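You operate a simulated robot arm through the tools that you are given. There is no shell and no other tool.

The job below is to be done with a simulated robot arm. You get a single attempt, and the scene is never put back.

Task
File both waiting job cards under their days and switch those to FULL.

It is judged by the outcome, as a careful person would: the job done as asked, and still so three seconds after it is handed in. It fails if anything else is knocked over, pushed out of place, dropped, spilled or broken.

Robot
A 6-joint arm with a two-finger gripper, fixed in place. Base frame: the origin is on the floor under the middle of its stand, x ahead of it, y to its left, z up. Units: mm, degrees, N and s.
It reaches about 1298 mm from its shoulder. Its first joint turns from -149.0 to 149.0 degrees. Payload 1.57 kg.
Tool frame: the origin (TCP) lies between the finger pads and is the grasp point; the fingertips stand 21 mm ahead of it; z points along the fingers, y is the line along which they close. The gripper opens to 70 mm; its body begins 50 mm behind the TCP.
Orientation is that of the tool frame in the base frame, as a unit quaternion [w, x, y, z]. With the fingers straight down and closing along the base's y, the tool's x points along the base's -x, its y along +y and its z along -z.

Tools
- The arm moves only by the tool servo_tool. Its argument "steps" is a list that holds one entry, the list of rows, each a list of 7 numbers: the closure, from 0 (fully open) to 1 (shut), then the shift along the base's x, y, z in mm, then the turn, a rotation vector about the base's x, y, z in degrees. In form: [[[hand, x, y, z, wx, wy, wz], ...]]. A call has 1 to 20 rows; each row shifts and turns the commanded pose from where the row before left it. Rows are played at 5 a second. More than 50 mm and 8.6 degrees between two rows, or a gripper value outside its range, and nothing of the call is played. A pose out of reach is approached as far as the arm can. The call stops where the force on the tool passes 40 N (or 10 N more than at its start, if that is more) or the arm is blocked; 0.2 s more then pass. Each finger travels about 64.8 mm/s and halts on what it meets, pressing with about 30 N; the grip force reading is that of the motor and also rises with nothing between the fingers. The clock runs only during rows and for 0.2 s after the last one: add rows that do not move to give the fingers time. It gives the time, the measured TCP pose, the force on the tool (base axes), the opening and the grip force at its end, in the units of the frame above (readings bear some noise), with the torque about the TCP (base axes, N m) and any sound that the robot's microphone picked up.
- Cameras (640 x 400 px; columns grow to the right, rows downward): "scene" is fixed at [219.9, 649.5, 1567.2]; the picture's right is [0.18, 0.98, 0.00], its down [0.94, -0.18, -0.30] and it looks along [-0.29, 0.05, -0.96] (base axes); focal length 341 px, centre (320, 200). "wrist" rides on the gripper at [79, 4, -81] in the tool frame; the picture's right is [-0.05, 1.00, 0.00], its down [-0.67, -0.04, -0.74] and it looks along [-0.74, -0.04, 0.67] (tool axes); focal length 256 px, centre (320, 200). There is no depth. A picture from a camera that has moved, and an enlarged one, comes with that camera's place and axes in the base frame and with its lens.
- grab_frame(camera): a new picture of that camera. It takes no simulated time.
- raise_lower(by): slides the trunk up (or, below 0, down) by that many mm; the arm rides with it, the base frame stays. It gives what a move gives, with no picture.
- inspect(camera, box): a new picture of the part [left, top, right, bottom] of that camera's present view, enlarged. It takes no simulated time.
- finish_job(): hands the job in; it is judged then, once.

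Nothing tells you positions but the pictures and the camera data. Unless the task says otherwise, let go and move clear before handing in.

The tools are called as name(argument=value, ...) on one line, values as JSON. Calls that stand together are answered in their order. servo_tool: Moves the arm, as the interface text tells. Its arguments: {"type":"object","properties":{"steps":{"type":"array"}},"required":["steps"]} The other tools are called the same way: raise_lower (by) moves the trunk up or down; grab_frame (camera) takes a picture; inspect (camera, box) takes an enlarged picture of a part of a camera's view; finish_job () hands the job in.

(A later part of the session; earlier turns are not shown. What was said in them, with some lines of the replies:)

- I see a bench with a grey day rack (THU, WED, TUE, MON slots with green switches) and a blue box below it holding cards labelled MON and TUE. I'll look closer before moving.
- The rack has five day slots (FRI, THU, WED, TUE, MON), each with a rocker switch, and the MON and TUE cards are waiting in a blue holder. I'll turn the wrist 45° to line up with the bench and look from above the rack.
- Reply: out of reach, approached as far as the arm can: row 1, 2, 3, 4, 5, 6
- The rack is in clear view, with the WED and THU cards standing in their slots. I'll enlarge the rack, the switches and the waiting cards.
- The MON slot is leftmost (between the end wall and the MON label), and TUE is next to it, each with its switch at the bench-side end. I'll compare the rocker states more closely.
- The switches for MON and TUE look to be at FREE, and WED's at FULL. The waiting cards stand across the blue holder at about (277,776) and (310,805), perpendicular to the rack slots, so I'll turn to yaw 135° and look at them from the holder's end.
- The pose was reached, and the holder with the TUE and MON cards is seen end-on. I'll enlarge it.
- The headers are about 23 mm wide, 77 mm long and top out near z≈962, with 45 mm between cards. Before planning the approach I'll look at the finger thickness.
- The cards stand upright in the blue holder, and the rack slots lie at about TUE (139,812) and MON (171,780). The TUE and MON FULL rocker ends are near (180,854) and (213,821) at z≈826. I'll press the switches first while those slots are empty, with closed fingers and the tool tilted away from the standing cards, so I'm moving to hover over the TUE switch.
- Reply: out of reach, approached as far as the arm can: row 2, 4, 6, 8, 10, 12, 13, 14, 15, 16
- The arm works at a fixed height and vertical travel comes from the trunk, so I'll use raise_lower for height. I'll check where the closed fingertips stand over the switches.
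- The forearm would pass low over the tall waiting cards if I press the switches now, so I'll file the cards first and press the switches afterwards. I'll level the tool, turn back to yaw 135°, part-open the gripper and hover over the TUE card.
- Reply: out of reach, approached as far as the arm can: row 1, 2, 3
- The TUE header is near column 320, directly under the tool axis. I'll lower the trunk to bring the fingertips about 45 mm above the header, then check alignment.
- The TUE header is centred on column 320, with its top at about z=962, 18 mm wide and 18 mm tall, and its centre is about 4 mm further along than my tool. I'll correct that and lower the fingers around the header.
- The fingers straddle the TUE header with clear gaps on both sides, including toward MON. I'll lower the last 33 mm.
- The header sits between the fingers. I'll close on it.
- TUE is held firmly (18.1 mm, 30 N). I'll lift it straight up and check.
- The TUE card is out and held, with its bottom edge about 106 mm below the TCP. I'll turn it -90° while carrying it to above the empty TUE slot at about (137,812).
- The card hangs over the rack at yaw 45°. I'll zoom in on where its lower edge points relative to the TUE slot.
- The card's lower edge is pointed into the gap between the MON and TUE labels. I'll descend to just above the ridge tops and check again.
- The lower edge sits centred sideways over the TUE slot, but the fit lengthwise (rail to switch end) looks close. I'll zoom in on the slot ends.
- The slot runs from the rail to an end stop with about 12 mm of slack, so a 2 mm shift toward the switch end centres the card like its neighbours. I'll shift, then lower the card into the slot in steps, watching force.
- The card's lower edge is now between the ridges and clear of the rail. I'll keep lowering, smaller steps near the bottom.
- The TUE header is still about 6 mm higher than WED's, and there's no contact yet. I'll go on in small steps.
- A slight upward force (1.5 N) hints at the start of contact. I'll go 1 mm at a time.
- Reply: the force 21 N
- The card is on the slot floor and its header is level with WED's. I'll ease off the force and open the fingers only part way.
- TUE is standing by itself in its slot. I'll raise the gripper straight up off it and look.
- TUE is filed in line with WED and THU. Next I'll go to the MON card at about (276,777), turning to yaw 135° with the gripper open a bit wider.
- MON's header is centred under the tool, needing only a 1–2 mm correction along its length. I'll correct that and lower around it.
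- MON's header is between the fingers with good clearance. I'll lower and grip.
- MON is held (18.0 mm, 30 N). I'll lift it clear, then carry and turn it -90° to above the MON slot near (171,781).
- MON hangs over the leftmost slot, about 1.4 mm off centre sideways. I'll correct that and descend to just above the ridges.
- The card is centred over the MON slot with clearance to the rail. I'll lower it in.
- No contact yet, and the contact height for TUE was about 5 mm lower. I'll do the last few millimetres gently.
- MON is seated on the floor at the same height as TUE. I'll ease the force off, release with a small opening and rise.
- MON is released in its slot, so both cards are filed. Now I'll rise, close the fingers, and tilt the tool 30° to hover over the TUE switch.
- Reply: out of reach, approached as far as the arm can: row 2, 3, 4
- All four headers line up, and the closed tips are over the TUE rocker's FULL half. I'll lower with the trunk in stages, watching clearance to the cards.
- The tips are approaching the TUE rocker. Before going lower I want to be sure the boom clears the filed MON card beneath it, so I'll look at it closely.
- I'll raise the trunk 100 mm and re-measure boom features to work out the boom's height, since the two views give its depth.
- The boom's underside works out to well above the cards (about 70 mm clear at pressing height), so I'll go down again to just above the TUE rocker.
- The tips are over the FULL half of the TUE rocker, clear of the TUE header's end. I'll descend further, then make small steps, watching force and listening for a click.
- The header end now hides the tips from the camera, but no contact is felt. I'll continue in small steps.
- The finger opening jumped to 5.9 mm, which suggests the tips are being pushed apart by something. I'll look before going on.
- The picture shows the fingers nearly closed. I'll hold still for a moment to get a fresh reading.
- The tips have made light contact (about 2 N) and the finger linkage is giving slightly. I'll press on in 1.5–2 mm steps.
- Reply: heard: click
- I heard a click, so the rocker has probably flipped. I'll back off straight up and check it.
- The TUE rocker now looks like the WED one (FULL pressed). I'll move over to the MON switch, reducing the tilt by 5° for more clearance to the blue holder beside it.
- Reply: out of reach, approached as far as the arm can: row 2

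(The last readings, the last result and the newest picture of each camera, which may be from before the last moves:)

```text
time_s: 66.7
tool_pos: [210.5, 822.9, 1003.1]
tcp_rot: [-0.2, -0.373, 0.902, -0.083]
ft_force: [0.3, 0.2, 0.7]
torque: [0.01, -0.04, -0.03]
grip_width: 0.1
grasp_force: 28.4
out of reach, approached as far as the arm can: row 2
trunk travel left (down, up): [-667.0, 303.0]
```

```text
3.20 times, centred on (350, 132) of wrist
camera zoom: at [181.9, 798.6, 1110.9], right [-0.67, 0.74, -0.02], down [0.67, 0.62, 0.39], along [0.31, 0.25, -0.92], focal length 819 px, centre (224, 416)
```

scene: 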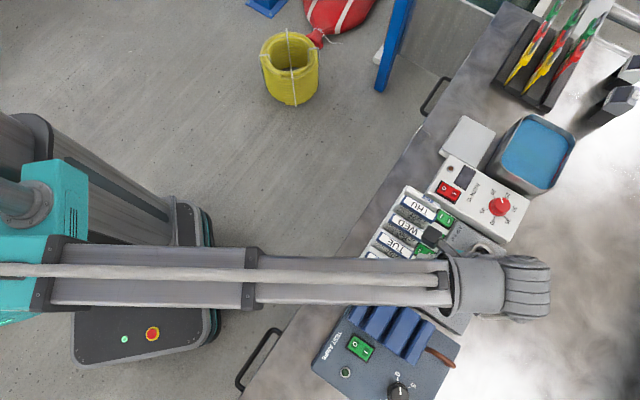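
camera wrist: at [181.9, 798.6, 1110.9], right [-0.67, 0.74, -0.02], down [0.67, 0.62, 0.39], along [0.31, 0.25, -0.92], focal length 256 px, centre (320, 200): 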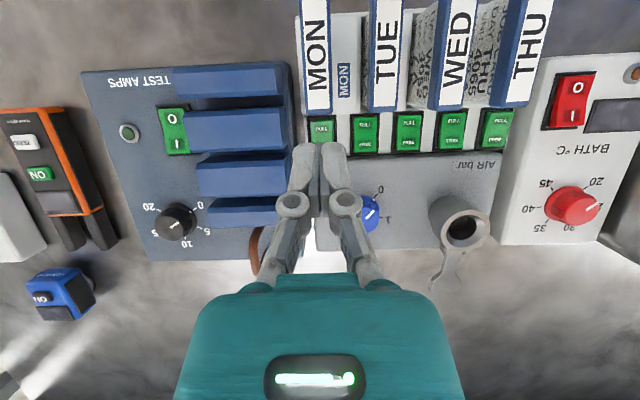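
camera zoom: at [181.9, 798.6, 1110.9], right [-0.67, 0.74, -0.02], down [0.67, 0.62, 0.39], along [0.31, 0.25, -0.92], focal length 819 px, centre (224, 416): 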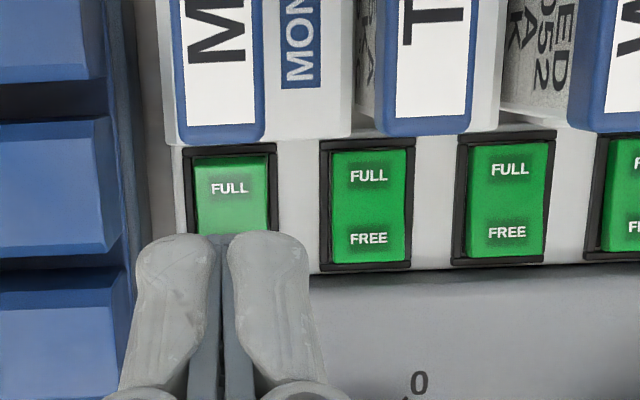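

MON's rocker is visibly tilted differently (FREE) from TUE and WED (both FULL), which confirms TUE flipped. The tips are over MON's FULL half, so I'll descend in stages.

raise_lower(by=-105)

grab_frame(camera="wrist")

inspect(camera="scene", box=[340, 200, 540, 340])

```text
time_s: 68.0
tool_pos: [212.6, 822.1, 897.5]
tcp_rot: [-0.199, -0.374, 0.902, -0.082]
ft_force: [0.7, 0.8, 0.5]
torque: [-0.01, -0.01, 0.02]
grip_width: 0.0
grasp_force: 29.1
trunk travel left (down, up): [-562.0, 408.0]
```

```text
taken
camera wrist: at [181.8, 798.6, 1006.0], right [-0.67, 0.74, -0.02], down [0.67, 0.62, 0.39], along [0.31, 0.25, -0.92], focal length 256 px, centre (320, 200)
```

wrist: 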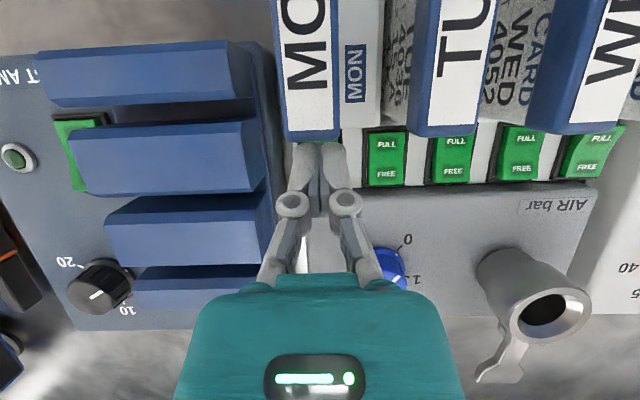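

```text
2.86 times, centred on (440, 270) of scene
camera zoom: at [219.9, 649.5, 1567.2], right [0.18, 0.98, 0.0], down [0.94, -0.18, -0.3], along [-0.29, 0.05, -0.96], focal length 974 px, centre (-23, 0)
```

zoom: 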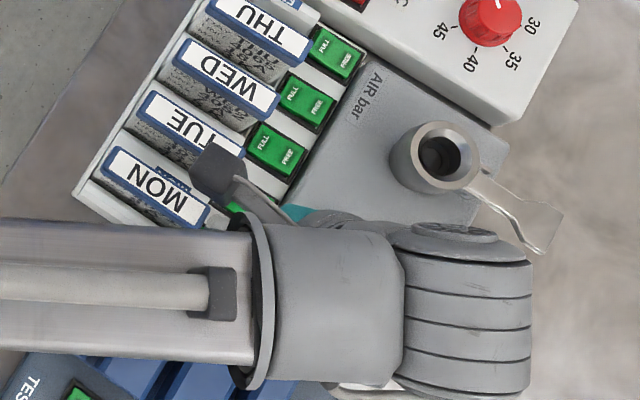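

Clearances look fine. I'll lower to just above the MON rocker, then press in small steps.

raise_lower(by=-34)

raise_lower(by=-5)

grab_frame(camera="wrist")

```text
time_s: 68.8
tool_pos: [212.6, 821.9, 863.7]
tcp_rot: [-0.199, -0.374, 0.902, -0.084]
ft_force: [0.2, 0.2, 0.1]
torque: [-0.02, 0.03, -0.02]
grip_width: 0.1
grasp_force: 29.1
trunk travel left (down, up): [-528.0, 442.0]
```

```text
time_s: 69.3
tool_pos: [211.8, 822.7, 858.8]
tcp_rot: [-0.199, -0.375, 0.902, -0.082]
ft_force: [0.5, 0.2, 0.9]
torque: [-0.01, -0.02, 0.03]
grip_width: 0.0
grasp_force: 28.4
trunk travel left (down, up): [-523.0, 447.0]
```

```text
taken
camera wrist: at [181.8, 798.6, 966.9], right [-0.67, 0.74, -0.02], down [0.67, 0.62, 0.39], along [0.31, 0.25, -0.92], focal length 256 px, centre (320, 200)
```

wrist: 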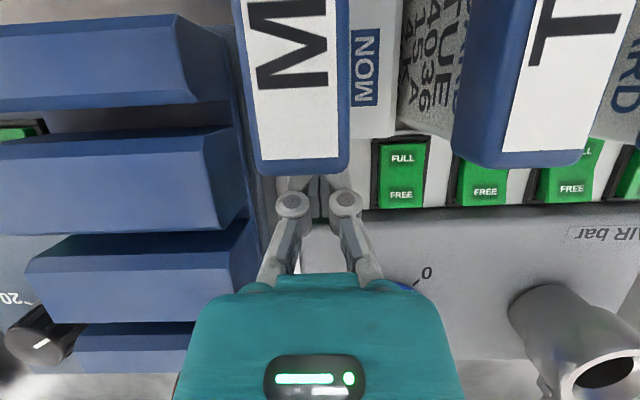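

Still no contact. I'll keep going in small steps.

raise_lower(by=-3)

raise_lower(by=-2)

raise_lower(by=-1.5)

```text
time_s: 69.9
tool_pos: [212.5, 823.2, 855.4]
tcp_rot: [-0.2, -0.373, 0.902, -0.082]
ft_force: [0.3, -0.9, -0.5]
torque: [-0.01, -0.04, 0.0]
grip_width: 0.0
grasp_force: 28.1
trunk travel left (down, up): [-520.0, 450.0]
```

```text
time_s: 70.4
tool_pos: [211.5, 821.4, 852.8]
tcp_rot: [-0.199, -0.374, 0.902, -0.083]
ft_force: [0.4, -0.2, 0.4]
torque: [0.03, 0.03, -0.01]
grip_width: 0.1
grasp_force: 28.9
trunk travel left (down, up): [-518.0, 452.0]
```

```text
time_s: 70.9
tool_pos: [212.4, 823.0, 852.5]
tcp_rot: [-0.2, -0.374, 0.902, -0.083]
ft_force: [2.2, 3.1, 9.1]
torque: [0.04, 0.04, -0.07]
grip_width: 6.0
grasp_force: 28.7
trunk travel left (down, up): [-516.0, 454.0]
```

Contact has started on the MON rocker (9 N). I'll press a little more, listening for the click.

raise_lower(by=-1.5)

```text
time_s: 71.4
tool_pos: [211.0, 823.3, 851.0]
tcp_rot: [-0.201, -0.374, 0.902, -0.083]
ft_force: [2.8, 0.8, -0.7]
torque: [0.04, -0.08, -0.03]
grip_width: 5.8
grasp_force: 28.7
trunk travel left (down, up): [-515.0, 455.0]
heard: click
```

I heard the click and the force dropped. I'll back off straight up and check both switches.

raise_lower(by=40)

raise_lower(by=130)

servo_tool(steps=[[[1, 0, 0, 0, 5.3, -5.3, 0], [1, 0, 0, 0, 5.3, -5.3, 0], [1, 0, 0, 0, 5.3, -5.3, 0], [0.8, -20, -20, 0, 1.8, -1.8, 0], [0.6, -20, -20, 0, 0, 0, 0], [0.5, -20, -20, 0, 0, 0, 0], [0.5, -20, -20, 0, 0, 0, 0], [0.5, 0, 0, 0, 0, 0, 0]]])

grab_frame(camera="wrist")

grab_frame(camera="scene")

```text
time_s: 72.2
tool_pos: [210.6, 821.8, 891.4]
tcp_rot: [-0.2, -0.374, 0.902, -0.083]
ft_force: [0.3, 0.3, -1.0]
torque: [-0.03, 0.02, 0.0]
grip_width: 0.0
grasp_force: 28.4
trunk travel left (down, up): [-555.0, 415.0]
```

```text
time_s: 73.8
tool_pos: [211.2, 822.1, 1020.7]
tcp_rot: [-0.2, -0.374, 0.902, -0.083]
ft_force: [0.6, 0.3, -0.3]
torque: [0.0, -0.01, 0.02]
grip_width: 0.0
grasp_force: 28.8
trunk travel left (down, up): [-685.0, 285.0]
```

```text
time_s: 75.6
tool_pos: [130.4, 742.2, 1003.0]
tcp_rot: [0.001, -0.383, 0.924, 0.001]
ft_force: [-0.2, -0.6, 0.2]
torque: [0.0, 0.02, 0.0]
grip_width: 35.0
grasp_force: 0.1
out of reach, approached as far as the arm can: row 1, 2, 4
trunk travel left (down, up): [-685.0, 285.0]
```

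```text
taken
camera wrist: at [71.2, 688.7, 1085.6], right [-0.67, 0.74, 0.0], down [0.5, 0.45, 0.75], along [0.55, 0.5, -0.67], focal length 256 px, centre (320, 200)
```

wrist: 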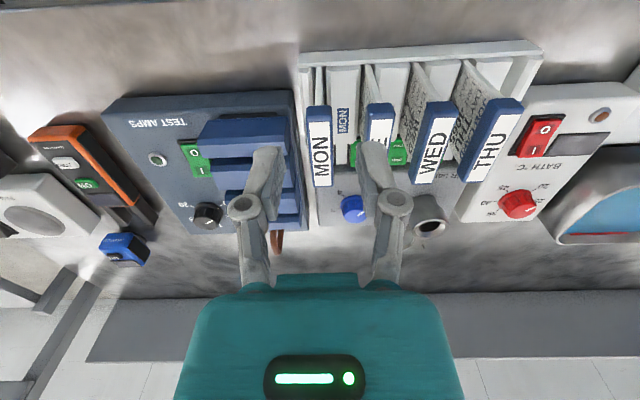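

```text
taken
```

scene: 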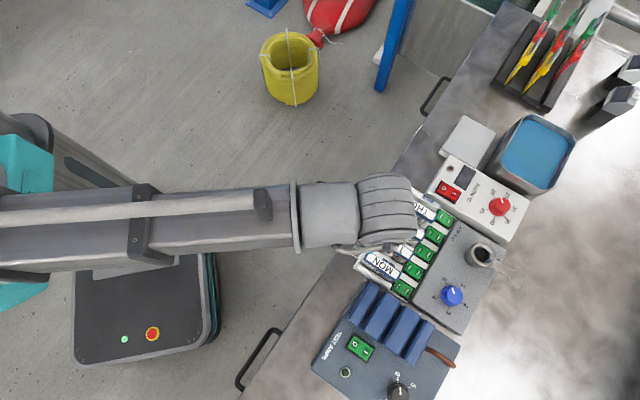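

The cards all stand in line. I'll retreat further off to the side and raise up, then check the switches with the scene camera.

raise_lower(by=120)

servo_tool(steps=[[[0.5, -30, -15, 0, 0, 0, -6], [0.5, -30, -15, 0, 0, 0, -6], [0.5, -30, -15, 0, 0, 0, -6], [0.5, -30, -15, 0, 0, 0, -6], [0.5, -30, -15, 0, 0, 0, -6], [0.5, -30, -10, 0, 0, 0, -6], [0.5, 0, 0, 0, 0, 0, 0]]])

grab_frame(camera="scene")

inspect(camera="scene", box=[380, 195, 470, 305])

inspect(camera="scene", box=[388, 245, 436, 300])

inspect(camera="scene", box=[410, 200, 462, 260])

inspect(camera="scene", box=[300, 270, 500, 395])

```text
time_s: 77.1
tool_pos: [131.2, 742.2, 1122.9]
tcp_rot: [0.0, -0.383, 0.924, 0.0]
ft_force: [-0.5, -0.2, 0.8]
torque: [0.05, 0.01, 0.01]
grip_width: 35.3
grasp_force: 0.0
trunk travel left (down, up): [-805.0, 165.0]
```

```text
time_s: 78.7
tool_pos: [-49.1, 657.4, 1123.7]
tcp_rot: [0.001, -0.078, 0.997, 0.0]
ft_force: [-0.2, -0.3, -0.1]
torque: [0.0, 0.03, -0.01]
grip_width: 35.2
grasp_force: 0.1
trunk travel left (down, up): [-805.0, 165.0]
```

```text
taken
```

scene: 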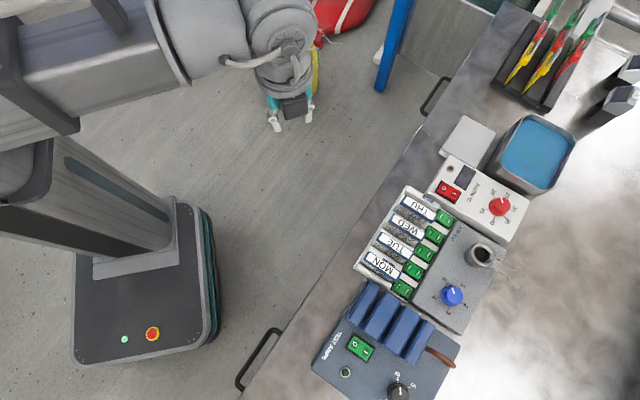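

```text
3.64 times, centred on (425, 250) of scene
camera zoom: at [219.9, 649.5, 1567.2], right [0.18, 0.98, 0.0], down [0.94, -0.18, -0.3], along [-0.29, 0.05, -0.96], focal length 1240 px, centre (-62, 18)
```

zoom: 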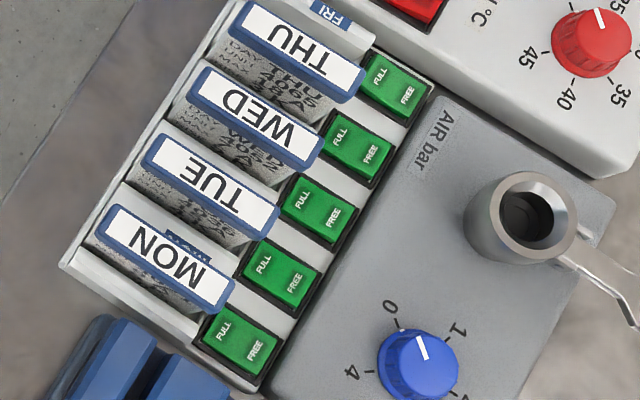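

```text
7.27 times, centred on (412, 272) of scene
camera zoom: at [219.9, 649.5, 1567.2], right [0.18, 0.98, 0.0], down [0.94, -0.18, -0.3], along [-0.29, 0.05, -0.96], focal length 2479 px, centre (-349, -327)
```

zoom: 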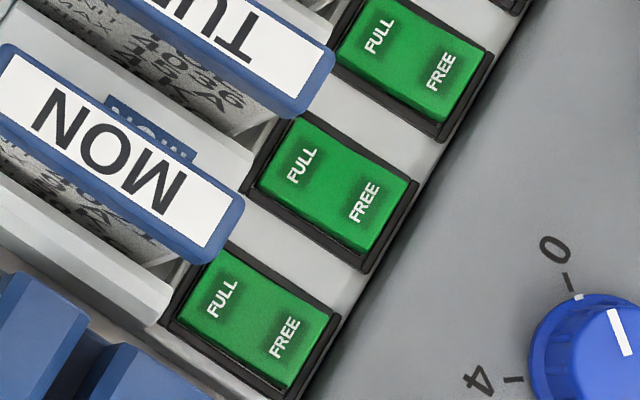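

```text
6.67 times, centred on (436, 230) of scene
camera zoom: at [219.9, 649.5, 1567.2], right [0.18, 0.98, 0.0], down [0.94, -0.18, -0.3], along [-0.29, 0.05, -0.96], focal length 2273 px, centre (-453, 0)
```

zoom: 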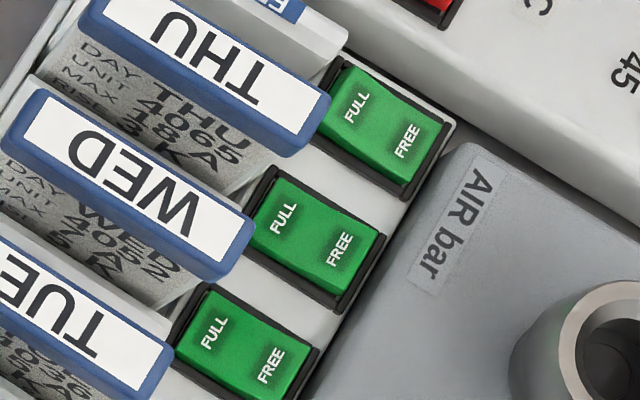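

```text
3.20 times, centred on (400, 332) of scene
camera zoom: at [219.9, 649.5, 1567.2], right [0.18, 0.98, 0.0], down [0.94, -0.18, -0.3], along [-0.29, 0.05, -0.96], focal length 1091 px, centre (64, -224)
```

zoom: 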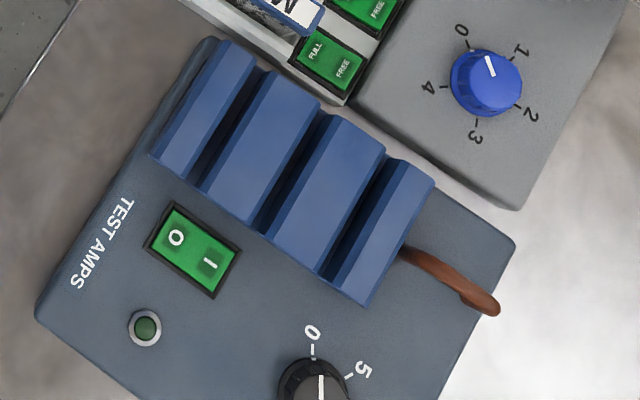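

Both cards are filed: MON and TUE sit in their own slots, level with WED and THU. Their rockers now look the same as the FULL ones (one click each). FRI is untouched, nothing else has moved and the arm is clear, so I'm handing in.

finish_job()

```text
The job is handed in.
```

The MON and TUE job cards are now in their day slots in the rack, and both switches are set to FULL. I handed the job in, but no verdict has come back.

- **Cards:** Each card went down to the floor of its slot. Both stand level and in line with the WED and THU cards, facing the same way.
- **Switches:** I heard one click from each when I pressed it. In the last pictures both rockers look the same as WED's and THU's; I had no other way to confirm their positions.
- **Everything else:** The FRI slot and its switch were not touched. In the last pictures, the holder (now empty), the knobs and the other instruments are where they started. The gripper had let go and moved away from the bench before I handed in.
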